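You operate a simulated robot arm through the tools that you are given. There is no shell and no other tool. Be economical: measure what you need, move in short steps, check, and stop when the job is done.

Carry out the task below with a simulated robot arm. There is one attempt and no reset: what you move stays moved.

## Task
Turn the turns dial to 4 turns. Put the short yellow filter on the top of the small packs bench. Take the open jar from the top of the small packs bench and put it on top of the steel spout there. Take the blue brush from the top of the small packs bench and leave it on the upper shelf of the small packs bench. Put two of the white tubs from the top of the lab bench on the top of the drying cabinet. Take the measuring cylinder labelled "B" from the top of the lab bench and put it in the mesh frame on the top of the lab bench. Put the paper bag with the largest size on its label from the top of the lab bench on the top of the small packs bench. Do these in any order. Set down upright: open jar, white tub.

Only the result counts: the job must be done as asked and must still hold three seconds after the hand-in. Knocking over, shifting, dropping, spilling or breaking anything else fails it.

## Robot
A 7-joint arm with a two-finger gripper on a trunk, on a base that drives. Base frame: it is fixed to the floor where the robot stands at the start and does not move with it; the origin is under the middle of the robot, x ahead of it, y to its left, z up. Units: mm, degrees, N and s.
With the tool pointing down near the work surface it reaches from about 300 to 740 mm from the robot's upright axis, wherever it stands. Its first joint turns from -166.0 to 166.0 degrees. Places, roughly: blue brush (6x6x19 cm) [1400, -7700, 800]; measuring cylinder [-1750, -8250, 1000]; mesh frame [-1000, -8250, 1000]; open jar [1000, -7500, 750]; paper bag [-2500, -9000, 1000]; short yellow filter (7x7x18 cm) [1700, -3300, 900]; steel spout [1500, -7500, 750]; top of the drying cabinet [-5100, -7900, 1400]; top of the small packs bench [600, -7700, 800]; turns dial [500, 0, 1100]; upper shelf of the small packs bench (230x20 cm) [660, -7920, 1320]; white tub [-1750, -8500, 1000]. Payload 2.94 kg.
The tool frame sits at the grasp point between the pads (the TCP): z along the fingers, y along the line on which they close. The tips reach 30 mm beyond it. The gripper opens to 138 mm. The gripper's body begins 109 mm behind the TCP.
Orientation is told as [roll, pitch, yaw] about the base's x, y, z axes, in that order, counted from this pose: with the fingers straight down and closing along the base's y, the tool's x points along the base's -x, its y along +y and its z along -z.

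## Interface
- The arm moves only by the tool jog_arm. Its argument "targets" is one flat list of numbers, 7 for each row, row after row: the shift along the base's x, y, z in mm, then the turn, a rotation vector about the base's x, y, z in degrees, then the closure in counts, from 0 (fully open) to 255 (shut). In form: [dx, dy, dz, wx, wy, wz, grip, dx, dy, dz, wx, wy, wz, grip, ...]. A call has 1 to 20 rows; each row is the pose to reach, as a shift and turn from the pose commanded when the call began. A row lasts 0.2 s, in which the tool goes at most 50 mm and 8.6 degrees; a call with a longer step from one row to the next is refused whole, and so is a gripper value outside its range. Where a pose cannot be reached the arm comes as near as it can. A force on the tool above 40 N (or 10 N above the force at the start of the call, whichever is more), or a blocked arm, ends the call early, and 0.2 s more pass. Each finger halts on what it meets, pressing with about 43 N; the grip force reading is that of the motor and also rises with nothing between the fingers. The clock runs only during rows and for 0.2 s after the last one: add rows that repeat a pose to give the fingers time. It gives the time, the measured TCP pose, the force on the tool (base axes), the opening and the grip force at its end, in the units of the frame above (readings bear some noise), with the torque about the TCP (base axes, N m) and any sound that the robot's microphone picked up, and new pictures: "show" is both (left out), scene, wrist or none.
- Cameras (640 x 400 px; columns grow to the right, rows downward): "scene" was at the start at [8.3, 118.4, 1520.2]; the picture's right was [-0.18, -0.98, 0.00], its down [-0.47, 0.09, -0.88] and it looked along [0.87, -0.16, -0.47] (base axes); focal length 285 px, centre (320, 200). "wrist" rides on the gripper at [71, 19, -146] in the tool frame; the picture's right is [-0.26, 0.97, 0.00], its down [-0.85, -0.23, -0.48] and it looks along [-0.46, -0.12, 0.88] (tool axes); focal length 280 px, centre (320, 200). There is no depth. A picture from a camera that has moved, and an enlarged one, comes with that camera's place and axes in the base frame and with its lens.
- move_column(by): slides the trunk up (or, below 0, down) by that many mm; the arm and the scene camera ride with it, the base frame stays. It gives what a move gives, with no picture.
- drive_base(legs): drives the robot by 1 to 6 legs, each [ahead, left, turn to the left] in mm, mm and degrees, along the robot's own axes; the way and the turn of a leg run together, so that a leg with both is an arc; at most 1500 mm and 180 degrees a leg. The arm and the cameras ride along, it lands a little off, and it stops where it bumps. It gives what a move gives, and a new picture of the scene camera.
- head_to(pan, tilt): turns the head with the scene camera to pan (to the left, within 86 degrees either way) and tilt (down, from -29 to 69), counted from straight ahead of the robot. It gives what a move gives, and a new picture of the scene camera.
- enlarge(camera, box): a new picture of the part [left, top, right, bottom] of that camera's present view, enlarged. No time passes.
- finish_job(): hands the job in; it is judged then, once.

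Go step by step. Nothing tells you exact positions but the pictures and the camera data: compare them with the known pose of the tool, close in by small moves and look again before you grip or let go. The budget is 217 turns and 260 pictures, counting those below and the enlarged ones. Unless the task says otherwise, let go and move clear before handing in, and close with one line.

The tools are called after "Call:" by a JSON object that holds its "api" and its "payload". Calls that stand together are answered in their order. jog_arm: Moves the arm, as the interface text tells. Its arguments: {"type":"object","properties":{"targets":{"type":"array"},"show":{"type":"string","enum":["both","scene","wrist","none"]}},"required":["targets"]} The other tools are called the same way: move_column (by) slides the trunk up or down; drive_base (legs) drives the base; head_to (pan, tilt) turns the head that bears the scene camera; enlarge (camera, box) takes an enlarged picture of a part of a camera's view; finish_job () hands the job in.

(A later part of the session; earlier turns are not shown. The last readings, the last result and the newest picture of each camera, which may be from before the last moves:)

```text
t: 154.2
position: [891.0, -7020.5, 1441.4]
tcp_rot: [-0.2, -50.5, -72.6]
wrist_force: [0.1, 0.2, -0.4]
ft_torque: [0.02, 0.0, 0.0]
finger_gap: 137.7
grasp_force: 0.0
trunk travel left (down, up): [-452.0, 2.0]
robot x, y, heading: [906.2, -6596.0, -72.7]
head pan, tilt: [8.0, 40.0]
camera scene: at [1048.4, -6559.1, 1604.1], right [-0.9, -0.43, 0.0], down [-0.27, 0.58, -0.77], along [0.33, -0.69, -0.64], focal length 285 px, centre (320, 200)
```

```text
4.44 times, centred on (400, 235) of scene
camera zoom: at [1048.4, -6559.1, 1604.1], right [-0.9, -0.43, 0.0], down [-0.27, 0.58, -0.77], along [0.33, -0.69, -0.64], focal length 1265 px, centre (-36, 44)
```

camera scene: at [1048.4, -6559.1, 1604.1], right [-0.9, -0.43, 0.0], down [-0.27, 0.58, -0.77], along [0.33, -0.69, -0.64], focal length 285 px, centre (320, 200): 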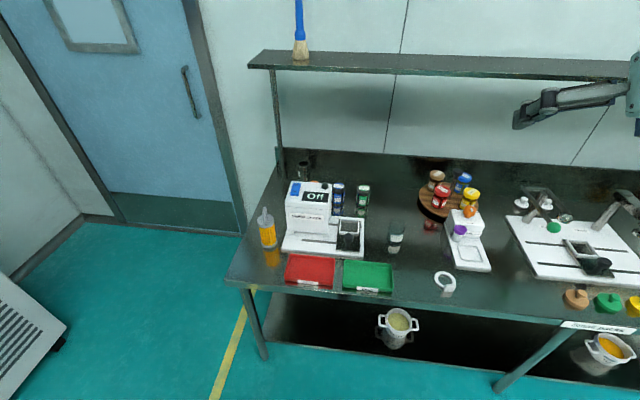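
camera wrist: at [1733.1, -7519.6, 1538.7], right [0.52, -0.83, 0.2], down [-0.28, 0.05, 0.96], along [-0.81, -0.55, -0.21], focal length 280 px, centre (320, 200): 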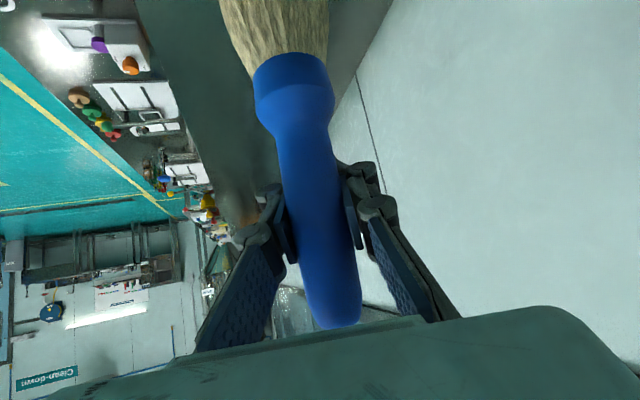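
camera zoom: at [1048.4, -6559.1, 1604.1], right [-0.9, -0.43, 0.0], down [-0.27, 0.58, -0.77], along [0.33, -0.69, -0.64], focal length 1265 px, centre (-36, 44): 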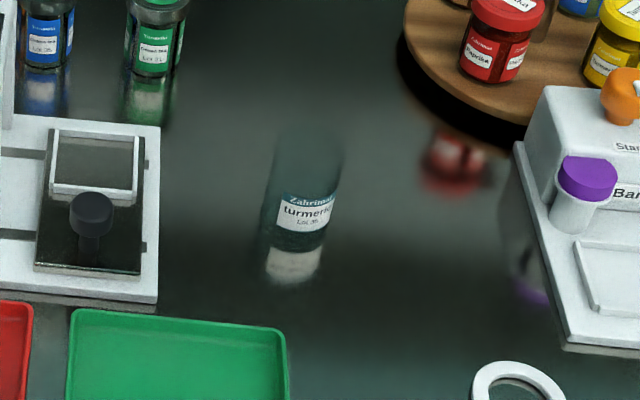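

The open turmeric jar is at about (1102, −7378). I'll close up to the bench, lower the trunk, and bring the tilted hand to a pre-grasp pose.

Call:
{"api": "drive_base", "payload": {"legs": [[105, 0, 0]]}}

Call:
{"api": "move_column", "payload": {"by": -200}}

```text
t: 155.4
position: [922.9, -7122.5, 1442.1]
tcp_rot: [-0.3, -50.3, -72.6]
wrist_force: [-0.1, -0.8, -0.3]
ft_torque: [0.03, 0.02, -0.04]
finger_gap: 138.0
grasp_force: 0.0
trunk travel left (down, up): [-452.0, 2.0]
robot x, y, heading: [937.3, -6697.3, -72.6]
head pan, tilt: [8.0, 40.0]
camera scene: at [1080.0, -6660.4, 1604.1], right [-0.9, -0.43, 0.0], down [-0.28, 0.58, -0.77], along [0.33, -0.69, -0.64], focal length 285 px, centre (320, 200)
```

scene: 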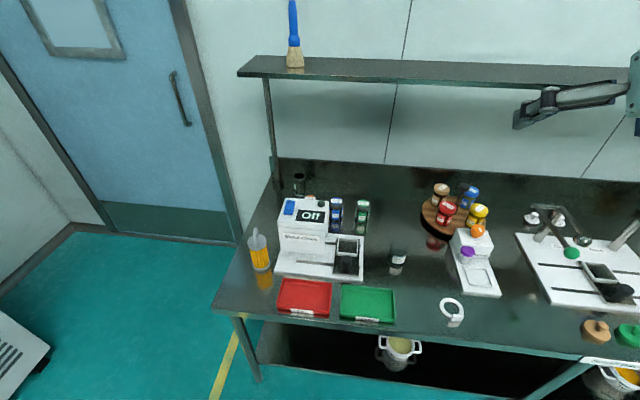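

```text
t: 157.6
position: [921.4, -7122.0, 1242.4]
tcp_rot: [-0.1, -50.3, -72.7]
wrist_force: [-0.2, 0.0, -0.4]
ft_torque: [0.0, -0.04, 0.03]
finger_gap: 138.0
grasp_force: 0.1
trunk travel left (down, up): [-252.0, 202.0]
robot x, y, heading: [941.7, -6696.2, -72.4]
head pan, tilt: [8.0, 40.0]
```

Call:
{"api": "jog_arm", "payload": {"targets": [19, -15, -34, 0, 0, 0, 0, 38, -31, -69, 0, 0, 0, 0, 57, -46, -104, 0, 0, 0, 0, 76, -62, -138, 0, 0, 0, 0, 96, -77, -173, 0, 0, 0, 0, 115, -93, -207, 0, 0, 0, 0, 134, -108, -242, 0, 0, 0, 0, 134, -108, -242, 0, 0, 0, 0]}}

```text
t: 159.4
position: [1059.5, -7228.4, 999.3]
tcp_rot: [-0.4, -50.4, -72.7]
wrist_force: [0.1, -0.1, -0.1]
ft_torque: [-0.03, 0.04, 0.0]
finger_gap: 137.7
grasp_force: 0.0
trunk travel left (down, up): [-252.0, 202.0]
robot x, y, heading: [938.8, -6698.2, -72.6]
head pan, tilt: [8.0, 40.0]
camera scene: at [1081.5, -6658.9, 1403.9], right [-0.9, -0.43, 0.0], down [-0.28, 0.58, -0.77], along [0.33, -0.69, -0.64], focal length 285 px, centre (320, 200)
camera wrist: at [1030.8, -7071.5, 1038.3], right [0.97, 0.12, 0.2], down [-0.16, -0.23, 0.96], along [0.17, -0.96, -0.21], focal length 280 px, centre (320, 200)
```

scene: 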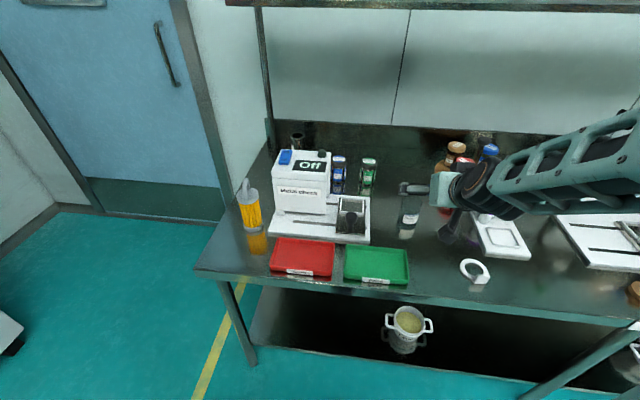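
wrist: 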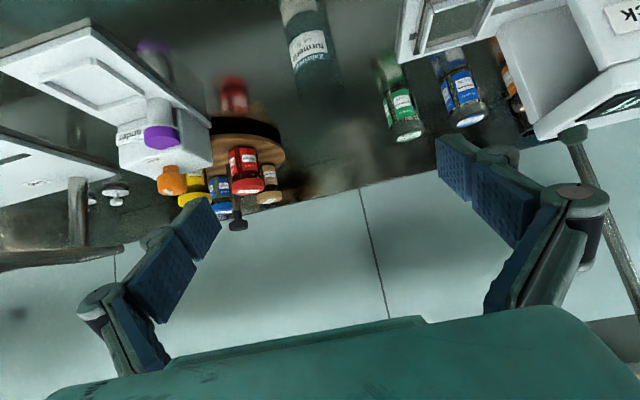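

Call:
{"api": "jog_arm", "payload": {"targets": [5, -16, -42, 0, 0, 0, 0, 11, -33, -84, 0, 0, 0, 0, 17, -49, -126, 0, 0, 0, 0, 17, -49, -126, 0, 0, 0, 0]}}

Call:
{"api": "enlarge", "payload": {"camera": "wrist", "box": [220, 0, 420, 125]}}

```text
t: 160.4
position: [1072.7, -7280.7, 873.5]
tcp_rot: [-0.3, -50.3, -72.6]
wrist_force: [-0.6, 0.2, 0.0]
ft_torque: [0.03, -0.06, 0.02]
finger_gap: 138.3
grasp_force: 0.0
trunk travel left (down, up): [-252.0, 202.0]
robot x, y, heading: [941.1, -6698.0, -72.6]
head pan, tilt: [8.0, 40.0]
camera scene: at [1079.4, -6659.6, 1404.1], right [-0.9, -0.43, 0.0], down [-0.27, 0.58, -0.77], along [0.33, -0.69, -0.64], focal length 285 px, centre (320, 200)
camera wrist: at [1045.5, -7124.3, 911.6], right [0.97, 0.13, 0.2], down [-0.17, -0.24, 0.96], along [0.17, -0.96, -0.21], focal length 280 px, centre (320, 200)
```

scene: 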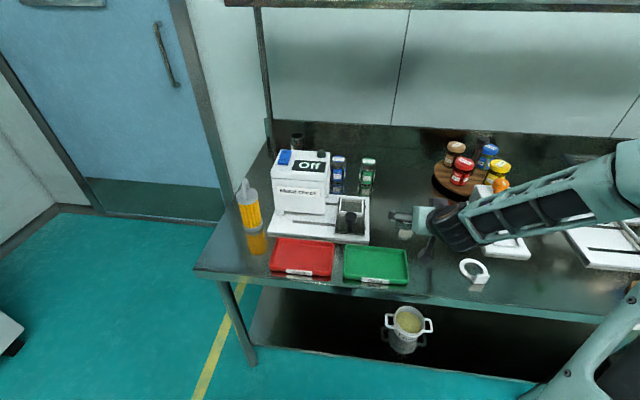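
wrist: 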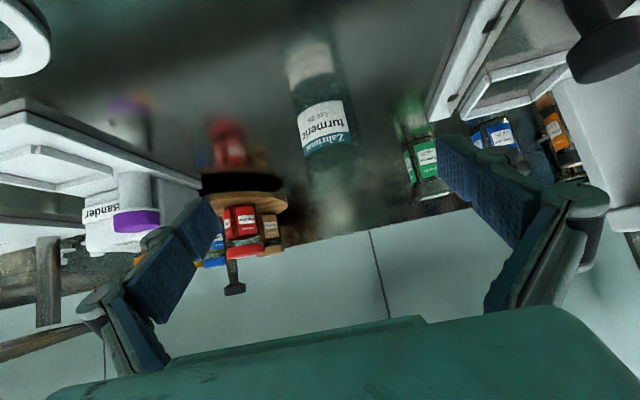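

```text
3.20 times, centred on (320, 62) of wrist
camera zoom: at [1045.5, -7124.3, 911.6], right [0.97, 0.13, 0.2], down [-0.17, -0.24, 0.96], along [0.17, -0.96, -0.21], focal length 897 px, centre (320, 640)
```

zoom: 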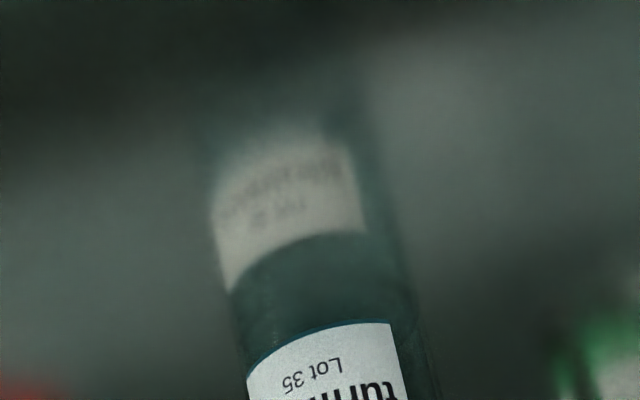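

Call:
{"api": "jog_arm", "payload": {"targets": [12, -31, -26, 0, 0, 0, 0, 24, -62, -52, 0, 0, 0, 0, 37, -92, -78, 0, 0, 0, 0, 37, -92, -78, 0, 0, 0, 0]}}

```text
t: 161.4
position: [1112.3, -7371.6, 792.2]
tcp_rot: [-0.1, -50.2, -72.7]
wrist_force: [-0.6, 1.0, -0.3]
ft_torque: [-0.01, 0.0, 0.0]
finger_gap: 137.9
grasp_force: 0.1
trunk travel left (down, up): [-252.0, 202.0]
robot x, y, heading: [939.2, -6698.5, -72.5]
head pan, tilt: [8.0, 40.0]
camera scene: at [1079.7, -6659.5, 1404.1], right [-0.9, -0.43, 0.0], down [-0.28, 0.58, -0.77], along [0.33, -0.69, -0.64], focal length 285 px, centre (320, 200)
camera wrist: at [1084.4, -7214.6, 831.4], right [0.97, 0.13, 0.2], down [-0.17, -0.24, 0.96], along [0.17, -0.96, -0.21], focal length 280 px, centre (320, 200)
```

scene: 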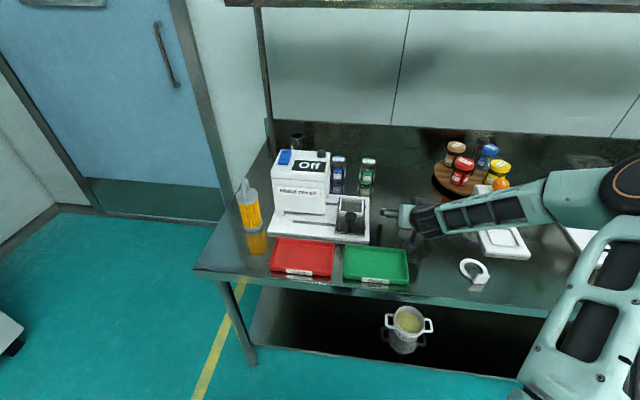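
wrist: 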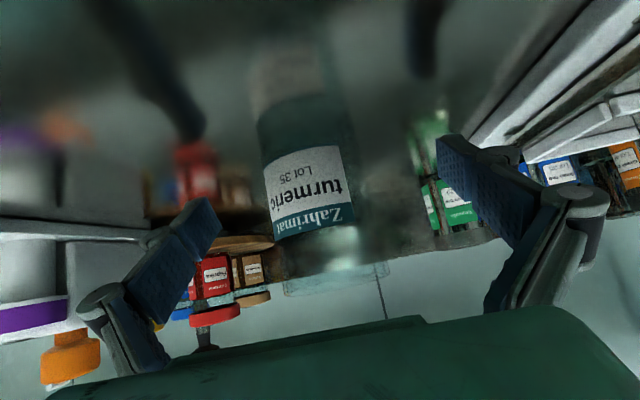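

Call:
{"api": "jog_arm", "payload": {"targets": [0, -6, 0, 0, 0, 0, 40, 0, -6, 0, 0, 0, 0, 80, 0, -6, 0, 0, 0, 0, 110, 0, -6, 0, 0, 0, 0, 140, 0, -6, 0, 0, 0, 0, 170, 0, -6, 0, 0, 0, 0, 190, 0, -6, 0, 0, 0, 0, 190], "show": "wrist"}}

```text
t: 163.0
position: [1111.3, -7376.6, 793.4]
tcp_rot: [-0.1, -50.4, -72.7]
wrist_force: [-0.4, 0.3, 0.0]
ft_torque: [-0.04, 0.05, -0.03]
finger_gap: 56.3
grasp_force: 43.3
trunk travel left (down, up): [-252.0, 202.0]
robot x, y, heading: [938.9, -6698.0, -72.8]
head pan, tilt: [8.0, 40.0]
camera wrist: at [1083.8, -7219.5, 832.7], right [0.97, 0.13, 0.2], down [-0.17, -0.23, 0.96], along [0.17, -0.96, -0.21], focal length 280 px, centre (320, 200)
```

wrist: 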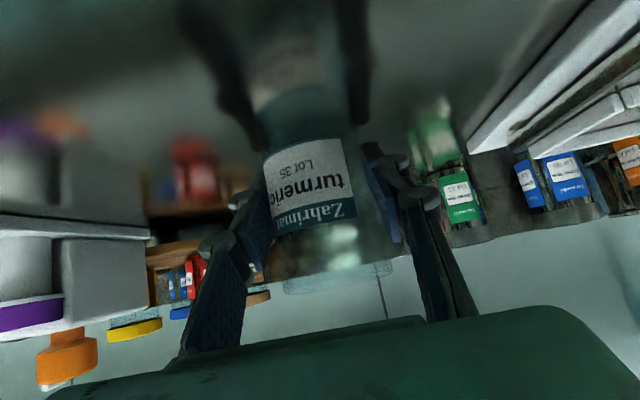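

Call:
{"api": "jog_arm", "payload": {"targets": [0, 0, 10, 0, 0, 0, 190, 0, 0, 40, 0, 0, 0, 190, 0, 0, 80, 0, 0, 0, 190, 0, 0, 120, 0, 0, 0, 190, 0, 0, 160, 0, 0, 0, 190, 0, 0, 200, 0, 0, 0, 190, -10, 40, 215, 0, 0, 0, 190, -20, 80, 230, 0, 0, 0, 190, -32, 120, 245, 0, 0, 0, 190, -44, 160, 260, 0, 0, 0, 190, -56, 200, 270, 0, 0, 0, 190, -68, 240, 280, 0, 0, 0, 190, -68, 240, 280, 0, 0, 0, 190]}}

```text
t: 165.8
position: [1043.1, -7135.6, 1075.1]
tcp_rot: [-0.2, -50.3, -72.6]
wrist_force: [-0.6, 0.5, -0.3]
ft_torque: [-0.04, 0.02, 0.0]
finger_gap: 56.1
grasp_force: 42.8
trunk travel left (down, up): [-252.0, 202.0]
robot x, y, heading: [936.7, -6697.7, -72.7]
head pan, tilt: [8.0, 40.0]
camera scene: at [1079.5, -6659.0, 1404.1], right [-0.9, -0.43, 0.0], down [-0.27, 0.58, -0.77], along [0.33, -0.69, -0.64], focal length 285 px, centre (320, 200)
camera wrist: at [1014.2, -6979.6, 1114.3], right [0.97, 0.13, 0.2], down [-0.17, -0.23, 0.96], along [0.17, -0.96, -0.21], focal length 280 px, centre (320, 200)
```

scene: 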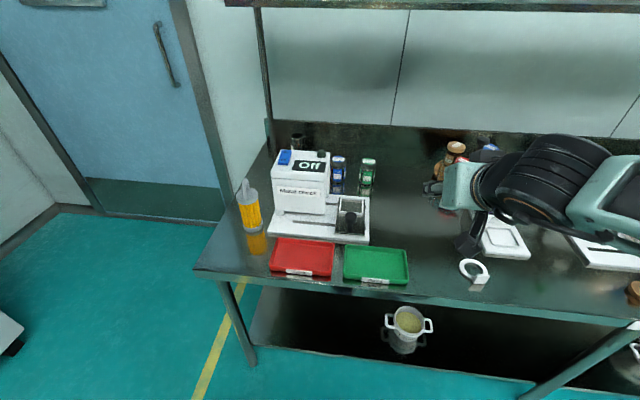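
wrist: 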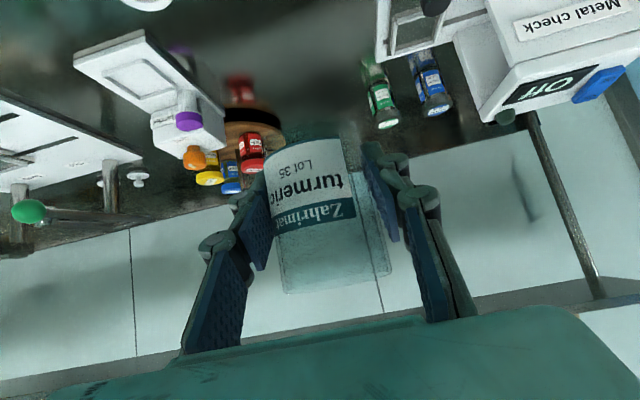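

The jar is held upright. I'll drive back to the left-end station.

Call:
{"api": "drive_base", "payload": {"legs": [[-150, 0, 0], [238, 1120, 0], [0, 0, -65.6], [394, 442, 0]]}}

Call:
{"api": "head_to", "payload": {"pan": 12, "tilt": 35}}

```text
t: 183.7
position: [1649.9, -7309.5, 1075.1]
tcp_rot: [-0.2, -50.3, -140.2]
wrist_force: [-0.7, 1.0, 0.2]
ft_torque: [-0.02, 0.01, -0.02]
finger_gap: 55.5
grasp_force: 43.3
trunk travel left (down, up): [-252.0, 202.0]
robot x, y, heading: [2016.4, -7046.7, -140.4]
head pan, tilt: [8.0, 40.0]
camera scene: at [2104.8, -7162.8, 1404.1], right [-0.74, 0.67, 0.0], down [0.43, 0.48, -0.77], along [-0.51, -0.57, -0.64], focal length 285 px, centre (320, 200)
```

scene: 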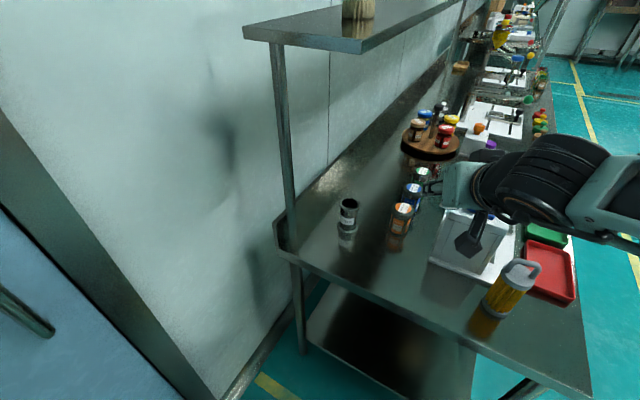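

```text
t: 184.4
position: [1649.6, -7309.0, 1075.7]
tcp_rot: [-0.3, -50.3, -140.2]
wrist_force: [0.1, -0.2, -0.2]
ft_torque: [-0.04, 0.02, 0.01]
finger_gap: 55.4
grasp_force: 42.9
trunk travel left (down, up): [-252.0, 202.0]
robot x, y, heading: [2013.2, -7049.7, -140.3]
head pan, tilt: [12.0, 35.0]
camera scene: at [2107.5, -7169.0, 1411.6], right [-0.79, 0.62, 0.0], down [0.36, 0.45, -0.82], along [-0.51, -0.64, -0.57], focal length 285 px, centre (320, 200)
```

scene: 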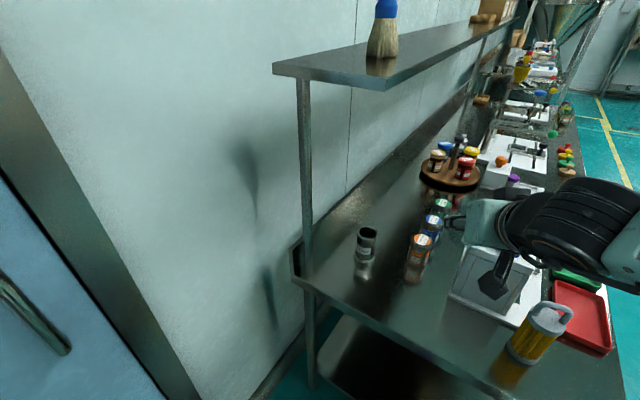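

Call:
{"api": "enlarge", "payload": {"camera": "scene", "box": [330, 210, 410, 290]}}

```text
5.00 times, centred on (370, 250) of scene
camera zoom: at [2107.5, -7169.0, 1411.6], right [-0.79, 0.62, 0.0], down [0.36, 0.45, -0.82], along [-0.51, -0.64, -0.57], focal length 1423 px, centre (70, -50)
```

zoom: 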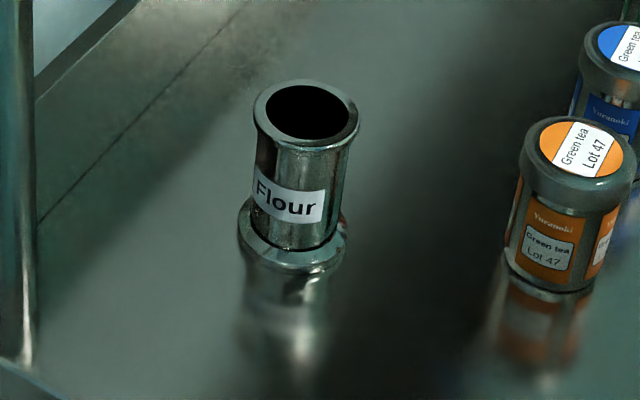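

Call:
{"api": "jog_arm", "payload": {"targets": [-10, -45, -18, 0, 0, 0, 190, -19, -90, -36, 0, 0, 0, 190, -28, -135, -54, 0, 0, 0, 190, -37, -180, -72, 0, 0, 0, 190, -46, -225, -88, 0, 0, 0, 190, -53, -268, -100, 0, 0, 0, 190, -53, -276, -105, 0, 0, 0, 190, -53, -276, -105, 0, 0, 0, 190]}}

Call:
{"api": "enlarge", "payload": {"camera": "scene", "box": [310, 150, 430, 290]}}

```text
t: 186.2
position: [1597.0, -7587.0, 970.2]
tcp_rot: [-0.2, -50.4, -140.2]
wrist_force: [-0.2, -0.1, -0.4]
ft_torque: [-0.04, -0.01, 0.01]
finger_gap: 55.5
grasp_force: 42.7
trunk travel left (down, up): [-252.0, 202.0]
robot x, y, heading: [2014.9, -7044.2, -140.2]
head pan, tilt: [12.0, 35.0]
camera scene: at [2107.5, -7169.0, 1411.6], right [-0.79, 0.62, 0.0], down [0.35, 0.45, -0.82], along [-0.51, -0.64, -0.57], focal length 285 px, centre (320, 200)
camera wrist: at [1730.5, -7501.0, 1008.7], right [0.49, -0.85, 0.2], down [-0.28, 0.06, 0.96], along [-0.83, -0.52, -0.21], focal length 280 px, centre (320, 200)
```

scene: 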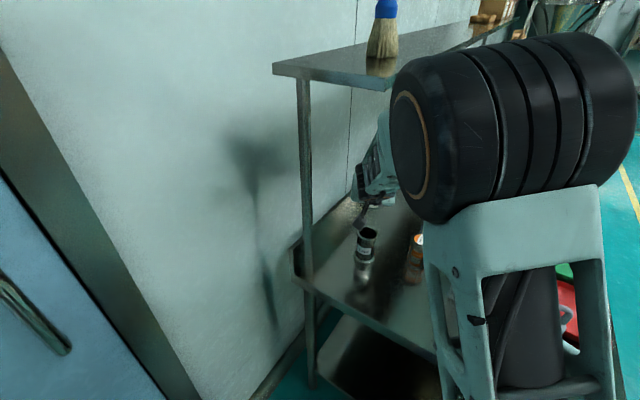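
wrist: 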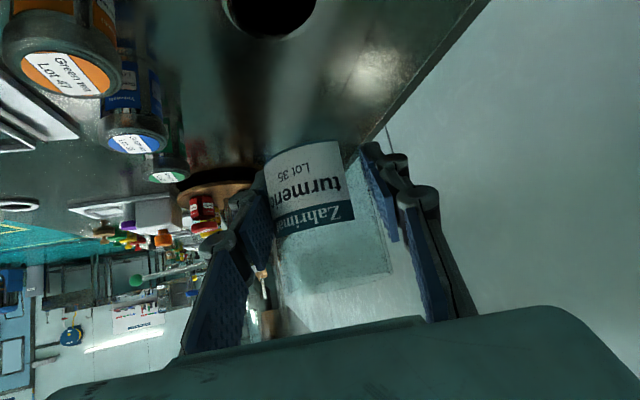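

```text
2.86 times, centred on (370, 220) of scene
camera zoom: at [2107.5, -7169.0, 1411.6], right [-0.79, 0.62, 0.0], down [0.35, 0.45, -0.82], along [-0.51, -0.64, -0.57], focal length 813 px, centre (177, 143)
```

zoom: 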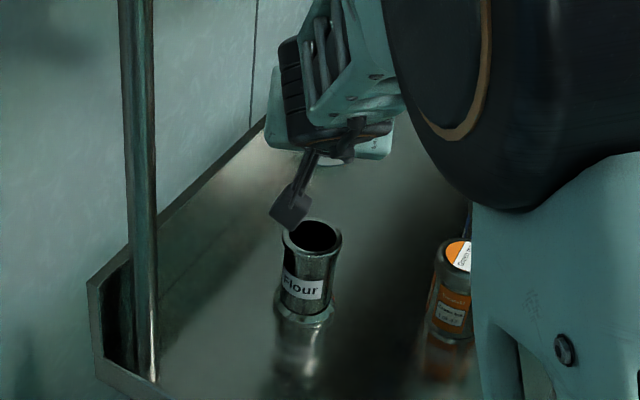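

Call:
{"api": "jog_arm", "payload": {"targets": [-1, 2, -15, 0, 0, 0, 190, -2, 3, -30, 0, 0, 0, 190, -2, 3, -42, 0, 0, 0, 190, -2, 3, -42, 0, 0, 0, 190]}}

Call:
{"api": "enlarge", "payload": {"camera": "wrist", "box": [200, 0, 420, 140]}}

Call:
{"api": "enlarge", "payload": {"camera": "scene", "box": [330, 190, 410, 290]}}

```text
t: 187.2
position: [1593.8, -7583.1, 929.0]
tcp_rot: [-0.2, -50.2, -140.1]
wrist_force: [0.5, 0.1, -0.5]
ft_torque: [-0.03, -0.02, -0.01]
finger_gap: 55.5
grasp_force: 43.2
trunk travel left (down, up): [-252.0, 202.0]
robot x, y, heading: [2017.8, -7049.7, -140.1]
head pan, tilt: [12.0, 35.0]
camera scene: at [2107.4, -7169.0, 1411.6], right [-0.79, 0.62, 0.0], down [0.35, 0.45, -0.82], along [-0.51, -0.64, -0.57], focal length 285 px, centre (320, 200)
camera wrist: at [1729.2, -7496.3, 967.3], right [0.49, -0.85, 0.2], down [-0.28, 0.06, 0.96], along [-0.83, -0.52, -0.21], focal length 280 px, centre (320, 200)
```

scene: 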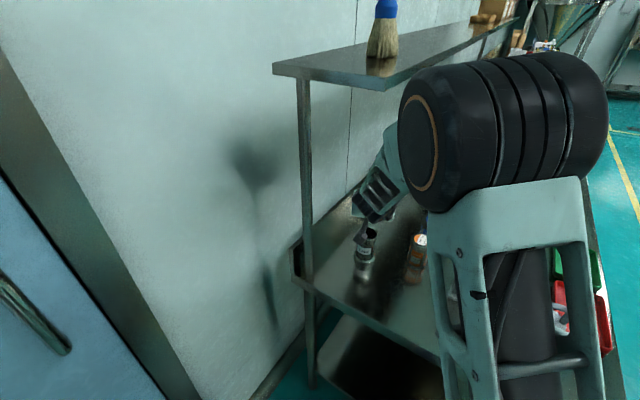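
wrist: 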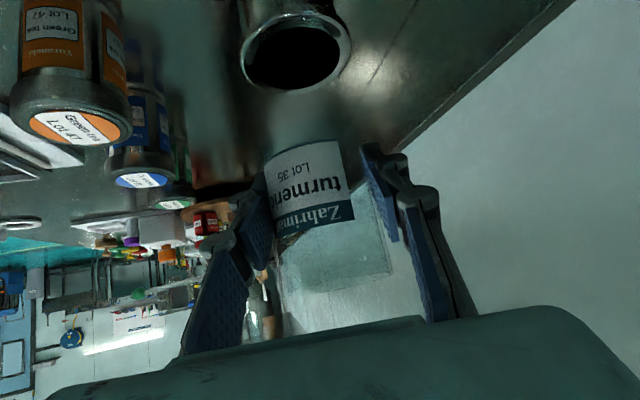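

```text
2.86 times, centred on (310, 70) of wrist
camera zoom: at [1729.2, -7496.3, 967.3], right [0.49, -0.85, 0.2], down [-0.28, 0.06, 0.96], along [-0.83, -0.52, -0.21], focal length 801 px, centre (349, 571)
```

zoom: 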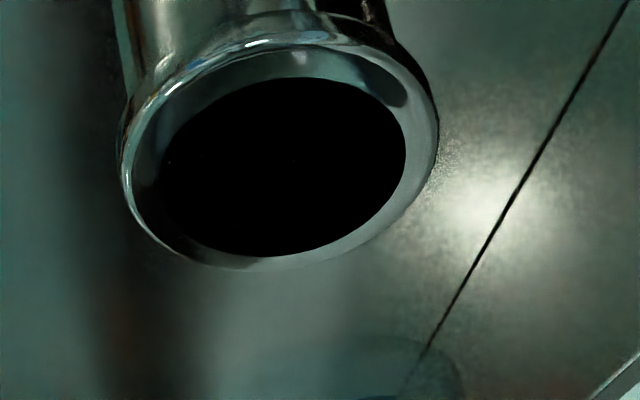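

```text
4.00 times, centred on (370, 240) of scene
camera zoom: at [2107.4, -7169.0, 1411.6], right [-0.79, 0.62, 0.0], down [0.35, 0.45, -0.82], along [-0.51, -0.64, -0.57], focal length 1138 px, centre (120, 40)
```

zoom: 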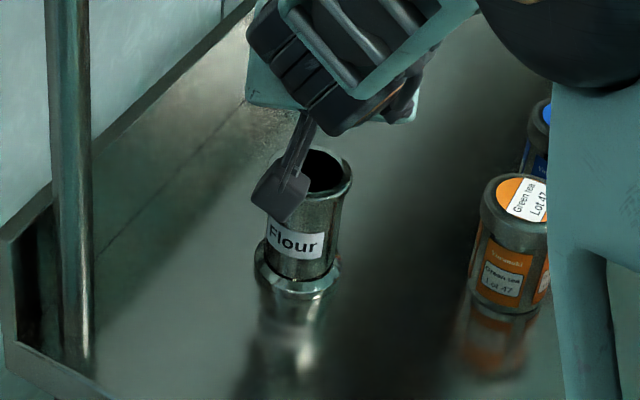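

The wrist view suggests the spout mouth is about 10–15 mm nearer the robot than my hand. I'll back off a little for a parallax check.

Call:
{"api": "jog_arm", "payload": {"targets": [0, 0, 25, 0, 0, 0, 190, 20, 15, 40, 0, 0, 0, 190, 50, 38, 40, 0, 0, 0, 190, 70, 53, 40, 0, 0, 0, 190, 70, 53, 40, 0, 0, 0, 190], "show": "wrist"}}

```text
t: 188.4
position: [1663.6, -7528.9, 968.0]
tcp_rot: [-0.2, -50.3, -140.2]
wrist_force: [-0.7, 0.3, -0.8]
ft_torque: [0.01, -0.03, 0.01]
finger_gap: 55.5
grasp_force: 43.5
trunk travel left (down, up): [-252.0, 202.0]
robot x, y, heading: [2016.4, -7048.9, -140.1]
head pan, tilt: [12.0, 35.0]
camera wrist: at [1798.0, -7442.1, 1006.9], right [0.49, -0.85, 0.2], down [-0.28, 0.06, 0.96], along [-0.83, -0.52, -0.21], focal length 280 px, centre (320, 200)
```

wrist: 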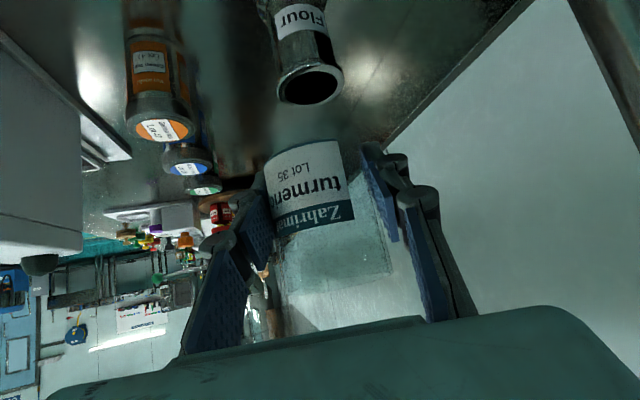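

Call:
{"api": "enlarge", "payload": {"camera": "wrist", "box": [240, 0, 400, 140]}}

```text
2.86 times, centred on (320, 70) of wrist
camera zoom: at [1798.0, -7442.1, 1006.9], right [0.49, -0.85, 0.2], down [-0.28, 0.06, 0.96], along [-0.83, -0.52, -0.21], focal length 801 px, centre (320, 571)
```

zoom: 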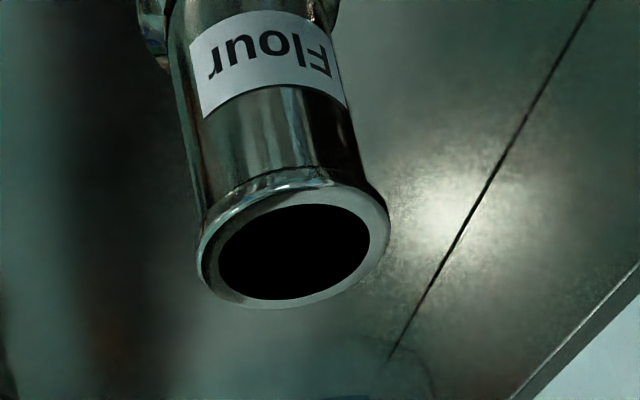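

Triangulation is consistent: the spout mouth centre is (1623, −7566) with its rim at z≈864. I'll move over it and lower gently.

Call:
{"api": "jog_arm", "payload": {"targets": [-20, -18, 0, 0, 0, 0, 190, -40.6, -37, 0, 0, 0, 0, 190, -40.6, -37, -20, 0, 0, 0, 190, -40.6, -37, -38, 0, 0, 0, 190, -40.6, -37, -38, 0, 0, 0, 190], "show": "both"}}

Call:
{"api": "enlarge", "payload": {"camera": "wrist", "box": [220, 0, 420, 160]}}

```text
t: 189.6
position: [1624.4, -7566.9, 929.4]
tcp_rot: [-0.2, -50.3, -140.2]
wrist_force: [0.7, 0.3, -0.3]
ft_torque: [0.01, -0.01, 0.02]
finger_gap: 55.4
grasp_force: 42.4
trunk travel left (down, up): [-252.0, 202.0]
robot x, y, heading: [2016.3, -7043.7, -140.2]
head pan, tilt: [12.0, 35.0]
camera scene: at [2107.4, -7169.1, 1411.6], right [-0.79, 0.62, 0.0], down [0.35, 0.45, -0.82], along [-0.51, -0.64, -0.57], focal length 285 px, centre (320, 200)
camera wrist: at [1758.1, -7480.2, 969.2], right [0.49, -0.85, 0.2], down [-0.28, 0.06, 0.96], along [-0.83, -0.52, -0.21], focal length 280 px, centre (320, 200)
```

scene: 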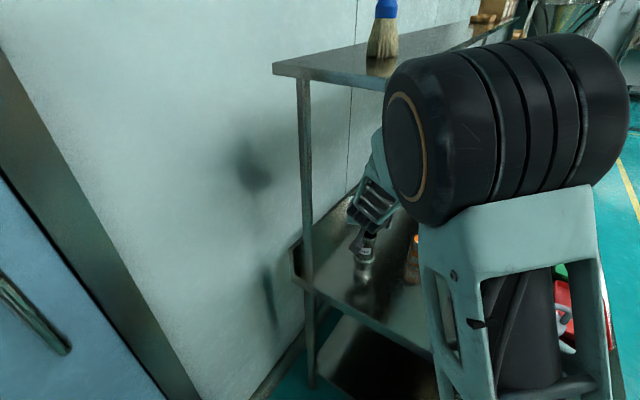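
wrist: 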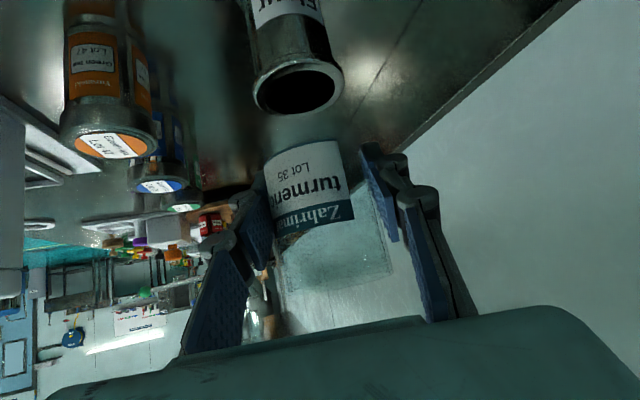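

```text
2.50 times, centred on (320, 80) of wrist
camera zoom: at [1758.1, -7480.2, 969.2], right [0.49, -0.85, 0.2], down [-0.28, 0.06, 0.96], along [-0.83, -0.52, -0.21], focal length 701 px, centre (320, 500)
```

zoom: 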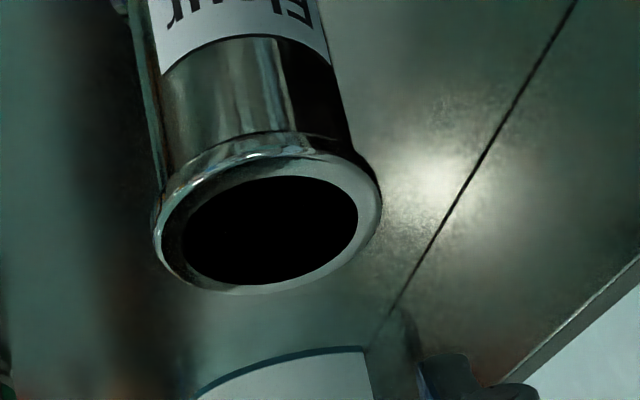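

Call:
{"api": "jog_arm", "payload": {"targets": [-1, 1, -5, 0, 0, 0, 190, -1, 1, -10, 0, 0, 0, 190, -1, 1, -13, 0, 0, 0, 190, -1, 1, -16, 0, 0, 0, 190, -1, 1, -19, 0, 0, 0, 190, -1, 1, -21, 0, 0, 0, 190, -1, 1, -23, 0, 0, 0, 190, -1, 1, -25, 0, 0, 0, 190], "show": "wrist"}}

```text
t: 191.4
position: [1623.0, -7564.4, 904.4]
tcp_rot: [-0.3, -50.3, -140.1]
wrist_force: [-0.9, -0.4, -0.3]
ft_torque: [-0.03, 0.0, -0.01]
finger_gap: 55.5
grasp_force: 43.0
trunk travel left (down, up): [-252.0, 202.0]
robot x, y, heading: [2015.2, -7049.8, -140.2]
head pan, tilt: [12.0, 35.0]
camera wrist: at [1757.0, -7478.7, 944.1], right [0.49, -0.85, 0.2], down [-0.28, 0.06, 0.96], along [-0.83, -0.52, -0.21], focal length 280 px, centre (320, 200)
```

wrist: 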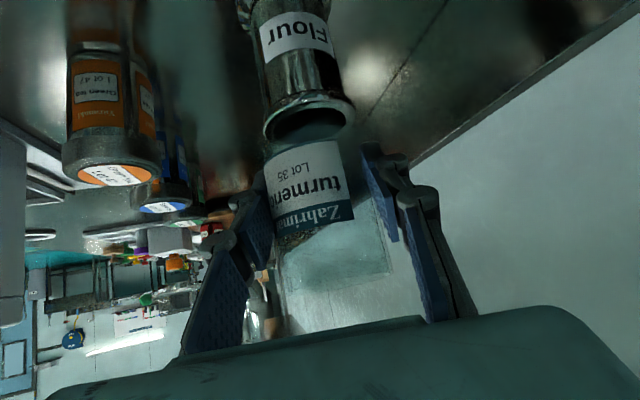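

Call:
{"api": "enlarge", "payload": {"camera": "wrist", "box": [230, 60, 400, 180]}}

```text
3.33 times, centred on (315, 120) of wrist
camera zoom: at [1757.0, -7478.7, 944.1], right [0.49, -0.85, 0.2], down [-0.28, 0.06, 0.96], along [-0.83, -0.52, -0.21], focal length 935 px, centre (337, 467)
```

zoom: 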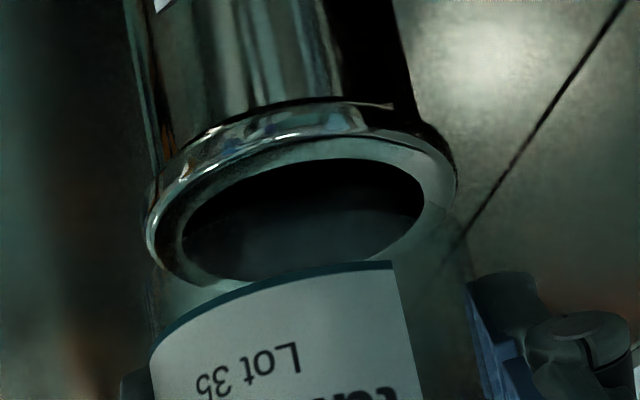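

Call:
{"api": "jog_arm", "payload": {"targets": [0, 0, -2, 0, 0, 0, 190, 0, 0, -4, 0, 0, 0, 190, 0, 0, -6, 0, 0, 0, 190, 0, 0, -8, 0, 0, 0, 190, 0, 0, -10, 0, 0, 0, 190, 0, 0, -12, 0, 0, 0, 190], "show": "wrist"}}

Call:
{"api": "enlarge", "payload": {"camera": "wrist", "box": [230, 60, 400, 180]}}

```text
t: 192.8
position: [1622.3, -7564.6, 895.2]
tcp_rot: [-0.2, -50.4, -140.0]
wrist_force: [-0.1, 0.4, -0.7]
ft_torque: [-0.02, -0.01, -0.01]
finger_gap: 55.4
grasp_force: 43.6
trunk travel left (down, up): [-252.0, 202.0]
robot x, y, heading: [2014.1, -7049.4, -140.1]
head pan, tilt: [12.0, 35.0]
camera wrist: at [1756.7, -7478.2, 932.3], right [0.49, -0.85, 0.2], down [-0.28, 0.06, 0.96], along [-0.83, -0.52, -0.21], focal length 280 px, centre (320, 200)
```

wrist: 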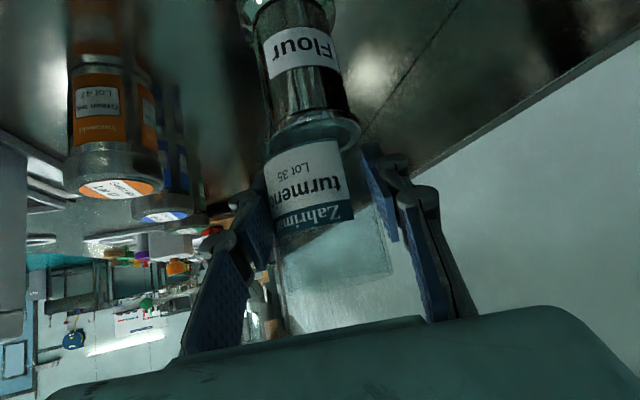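

```text
3.33 times, centred on (315, 120) of wrist
camera zoom: at [1756.7, -7478.2, 932.3], right [0.49, -0.85, 0.2], down [-0.28, 0.06, 0.96], along [-0.83, -0.52, -0.21], focal length 935 px, centre (337, 467)
```

zoom: 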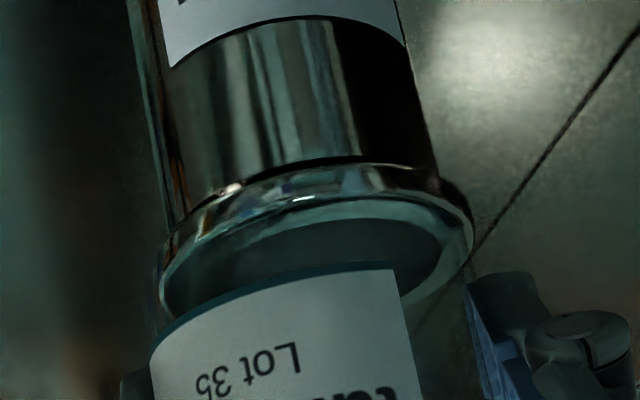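

Call:
{"api": "jog_arm", "payload": {"targets": [0, 0, -2, 0, 0, 0, 190, 0, 0, -3, 0, 0, 0, 190, 0, 0, -4, 0, 0, 0, 190, 0, 0, -5, 0, 0, 0, 190, 0, 0, -6, 0, 0, 0, 190], "show": "none"}}

```text
t: 194.0
position: [1622.1, -7564.8, 892.7]
tcp_rot: [-0.1, -51.0, -140.4]
wrist_force: [-1.3, 3.1, 26.5]
ft_torque: [0.45, -0.01, 0.05]
finger_gap: 55.7
grasp_force: 43.2
trunk travel left (down, up): [-252.0, 202.0]
robot x, y, heading: [2009.7, -7043.4, -140.3]
head pan, tilt: [12.0, 35.0]
```

Call:
{"api": "jog_arm", "payload": {"targets": [0, 0, 3, 0, 0, 0, 190, 0, 0, 3.5, 0, 0, 0, 175, 0, 0, 3.5, 0, 0, 0, 155, 0, 0, 3.5, 0, 0, 0, 130, 0, 0, 3.5, 0, 0, 0, 100, 0, 0, 3.5, 0, 0, 0, 100], "show": "wrist"}}

```text
t: 195.4
position: [1623.4, -7565.3, 891.8]
tcp_rot: [-0.2, -50.3, -140.2]
wrist_force: [0.6, 0.2, 1.0]
ft_torque: [0.02, 0.0, -0.02]
finger_gap: 83.9
grasp_force: 0.0
trunk travel left (down, up): [-252.0, 202.0]
robot x, y, heading: [2012.9, -7042.4, -140.2]
head pan, tilt: [12.0, 35.0]
camera wrist: at [1757.9, -7479.0, 929.5], right [0.49, -0.85, 0.2], down [-0.28, 0.06, 0.96], along [-0.83, -0.52, -0.21], focal length 280 px, centre (320, 200)
```

wrist: 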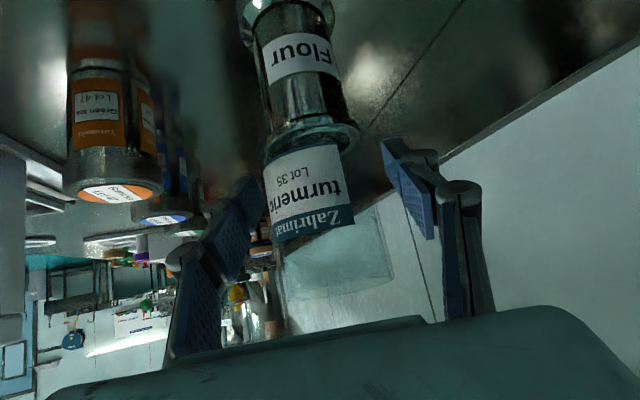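

Call:
{"api": "jog_arm", "payload": {"targets": [12, 10, 13, 0, 0, 0, 80, 30, 25, 32, 0, 0, 0, 80, 50, 42, 54, 0, 0, 0, 60, 75, 62, 80, 0, 0, 0, 60, 89, 85, 96, 0, 0, 0, 0, 70, 125, 105, 0, 0, 0, 0, 50, 165, 115, 0, 0, 0, 0, 40, 205, 130, 0, 0, 0, 0, 30, 245, 145, 0, 0, 0, 0], "show": "scene"}}

Call:
{"api": "enlarge", "payload": {"camera": "scene", "box": [320, 170, 420, 290]}}

```text
t: 197.4
position: [1653.5, -7320.0, 1035.4]
tcp_rot: [0.0, -50.5, -140.3]
wrist_force: [0.6, -1.6, -1.2]
ft_torque: [0.01, 0.01, -0.04]
finger_gap: 137.9
grasp_force: 0.0
trunk travel left (down, up): [-252.0, 202.0]
robot x, y, heading: [2018.1, -7044.7, -140.3]
head pan, tilt: [12.0, 35.0]
camera scene: at [2107.4, -7168.7, 1411.7], right [-0.79, 0.62, 0.0], down [0.35, 0.45, -0.82], along [-0.51, -0.64, -0.57], focal length 285 px, centre (320, 200)
```

scene: 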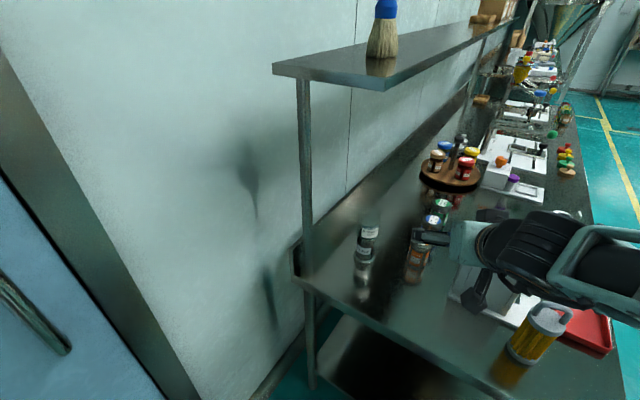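

```text
3.33 times, centred on (370, 230) of scene
camera zoom: at [2107.4, -7168.7, 1411.7], right [-0.79, 0.62, 0.0], down [0.35, 0.45, -0.82], along [-0.51, -0.64, -0.57], focal length 949 px, centre (153, 100)
```

zoom: 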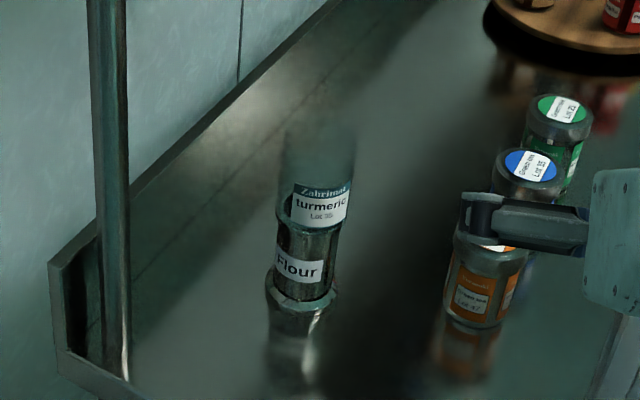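

The jar stands on the spout. Next is the lab bench; I'll raise the trunk and drive along the aisle.

Call:
{"api": "move_column", "payload": {"by": 200}}

Call:
{"api": "drive_base", "payload": {"legs": [[-447, -538, 0], [0, 0, 67.5], [-81, -1167, 0], [-81, -1167, 0], [-81, -1167, 0]]}}

Call:
{"api": "head_to", "payload": {"pan": 10, "tilt": 30}}

```text
t: 199.5
position: [1653.7, -7320.1, 1235.9]
tcp_rot: [-0.3, -50.3, -140.2]
wrist_force: [-0.3, 0.1, -0.3]
ft_torque: [0.01, -0.01, -0.03]
finger_gap: 138.1
grasp_force: 0.1
trunk travel left (down, up): [-452.0, 2.0]
robot x, y, heading: [2015.9, -7043.1, -140.1]
head pan, tilt: [12.0, 35.0]
```

```text
t: 237.9
position: [-1318.9, -7488.5, 1235.1]
tcp_rot: [-0.2, -50.4, -75.9]
wrist_force: [0.0, 0.4, -0.1]
ft_torque: [0.02, -0.02, -0.03]
finger_gap: 137.9
grasp_force: 0.0
trunk travel left (down, up): [-452.0, 2.0]
robot x, y, heading: [-1405.0, -7045.8, -76.0]
head pan, tilt: [12.0, 35.0]
camera scene: at [-1257.7, -7012.4, 1611.6], right [-0.9, -0.44, 0.0], down [-0.25, 0.52, -0.82], along [0.36, -0.74, -0.57], focal length 285 px, centre (320, 200)
```

scene: 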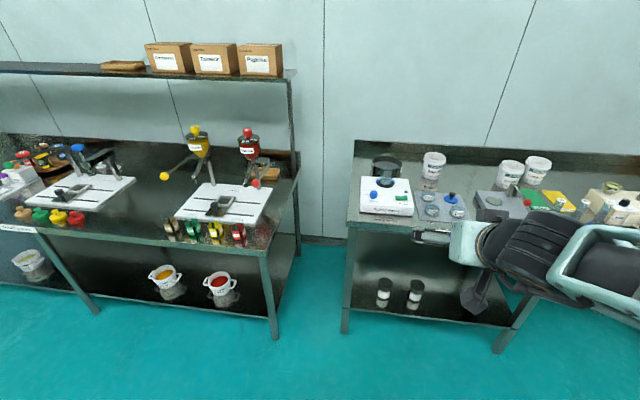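

```text
t: 238.5
position: [-1318.3, -7489.2, 1235.6]
tcp_rot: [-0.2, -50.3, -76.0]
wrist_force: [0.4, 0.5, 0.0]
ft_torque: [0.03, 0.0, -0.04]
finger_gap: 137.8
grasp_force: 0.1
trunk travel left (down, up): [-452.0, 2.0]
robot x, y, heading: [-1406.4, -7042.8, -76.0]
head pan, tilt: [10.0, 30.0]
camera scene: at [-1259.4, -7015.9, 1619.4], right [-0.91, -0.41, 0.0], down [-0.2, 0.46, -0.87], along [0.35, -0.79, -0.5], focal length 285 px, centre (320, 200)
```

scene: 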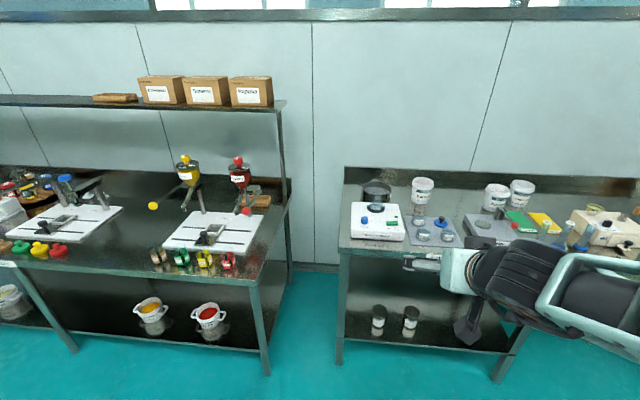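

Call:
{"api": "drive_base", "payload": {"legs": [[0, -1000, 3]]}}

Call:
{"api": "head_to", "payload": {"pan": 0, "tilt": 30}}

```text
t: 247.6
position: [-2267.1, -7744.3, 1235.7]
tcp_rot: [-0.2, -50.5, -73.7]
wrist_force: [-0.2, -0.5, -1.0]
ft_torque: [-0.03, -0.01, 0.02]
finger_gap: 138.0
grasp_force: 0.1
trunk travel left (down, up): [-452.0, 2.0]
robot x, y, heading: [-2370.3, -7303.9, -73.8]
head pan, tilt: [10.0, 30.0]
camera scene: at [-2226.7, -7271.0, 1619.4], right [-0.9, -0.44, 0.0], down [-0.22, 0.45, -0.87], along [0.38, -0.78, -0.5], focal length 285 px, centre (320, 200)
```

scene: 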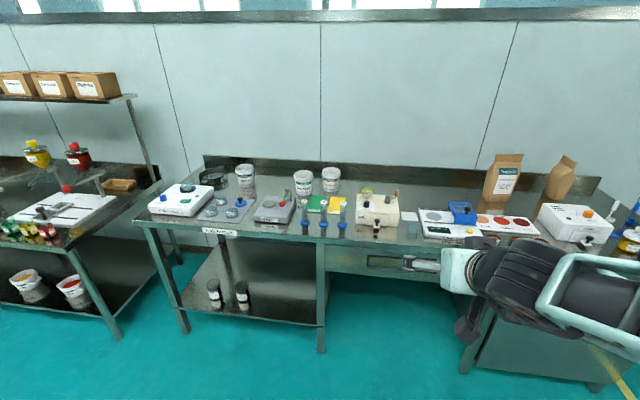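

```text
t: 248.3
position: [-2266.8, -7746.0, 1235.4]
tcp_rot: [-0.2, -50.3, -73.6]
wrist_force: [-0.6, 0.2, 0.5]
ft_torque: [0.01, -0.01, -0.01]
finger_gap: 137.9
grasp_force: 0.0
trunk travel left (down, up): [-452.0, 2.0]
robot x, y, heading: [-2372.9, -7300.6, -73.8]
head pan, tilt: [0.0, 30.0]
camera scene: at [-2241.3, -7276.7, 1619.4], right [-0.96, -0.28, 0.0], down [-0.14, 0.48, -0.87], along [0.24, -0.83, -0.5], focal length 285 px, centre (320, 200)
```

scene: 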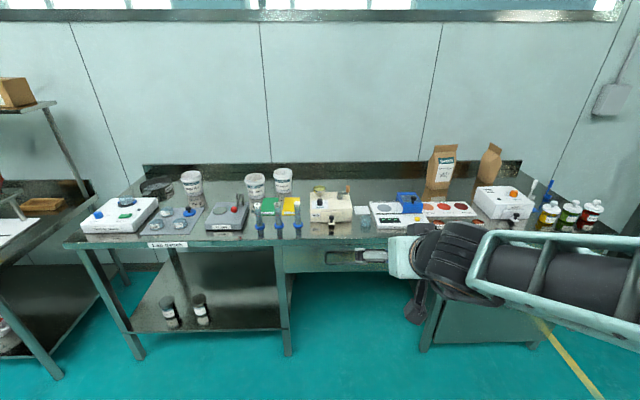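

Call:
{"api": "enlarge", "payload": {"camera": "scene", "box": [60, 150, 240, 260]}}

Call:
{"api": "enlarge", "payload": {"camera": "scene", "box": [220, 150, 380, 250]}}

Call:
{"api": "enlarge", "payload": {"camera": "scene", "box": [360, 130, 620, 250]}}

```text
3.56 times, centred on (150, 205) of scene
camera zoom: at [-2241.3, -7276.7, 1619.4], right [-0.96, -0.28, 0.0], down [-0.14, 0.48, -0.87], along [0.24, -0.83, -0.5], focal length 1012 px, centre (924, 182)
```

zoom: 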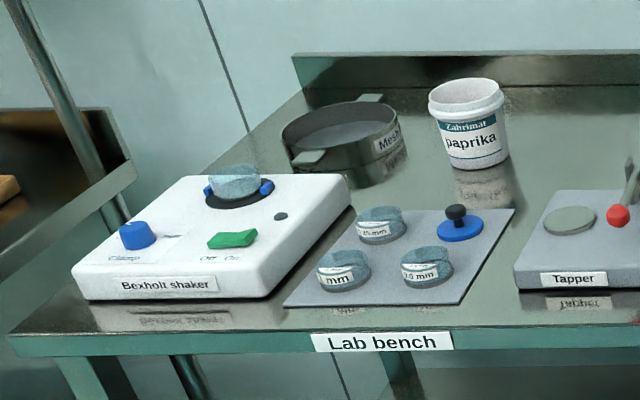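

```text
4.00 times, centred on (300, 200) of scene
camera zoom: at [-2241.3, -7276.7, 1619.4], right [-0.96, -0.28, 0.0], down [-0.14, 0.48, -0.87], along [0.24, -0.83, -0.5], focal length 1138 px, centre (400, 200)
```

zoom: 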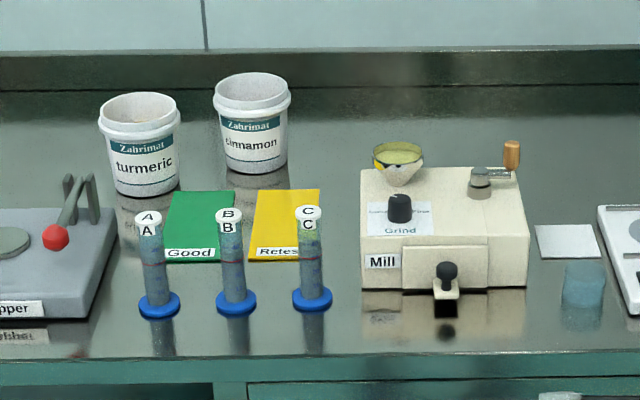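

```text
2.46 times, centred on (490, 190) of scene
camera zoom: at [-2241.3, -7276.7, 1619.4], right [-0.96, -0.28, 0.0], down [-0.14, 0.48, -0.87], along [0.24, -0.83, -0.5], focal length 701 px, centre (-98, 225)
```

zoom: 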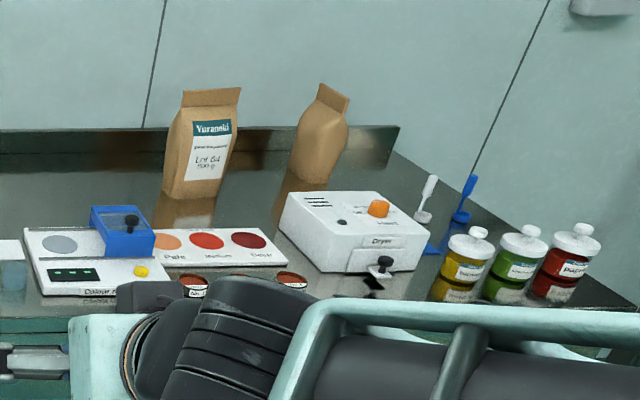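

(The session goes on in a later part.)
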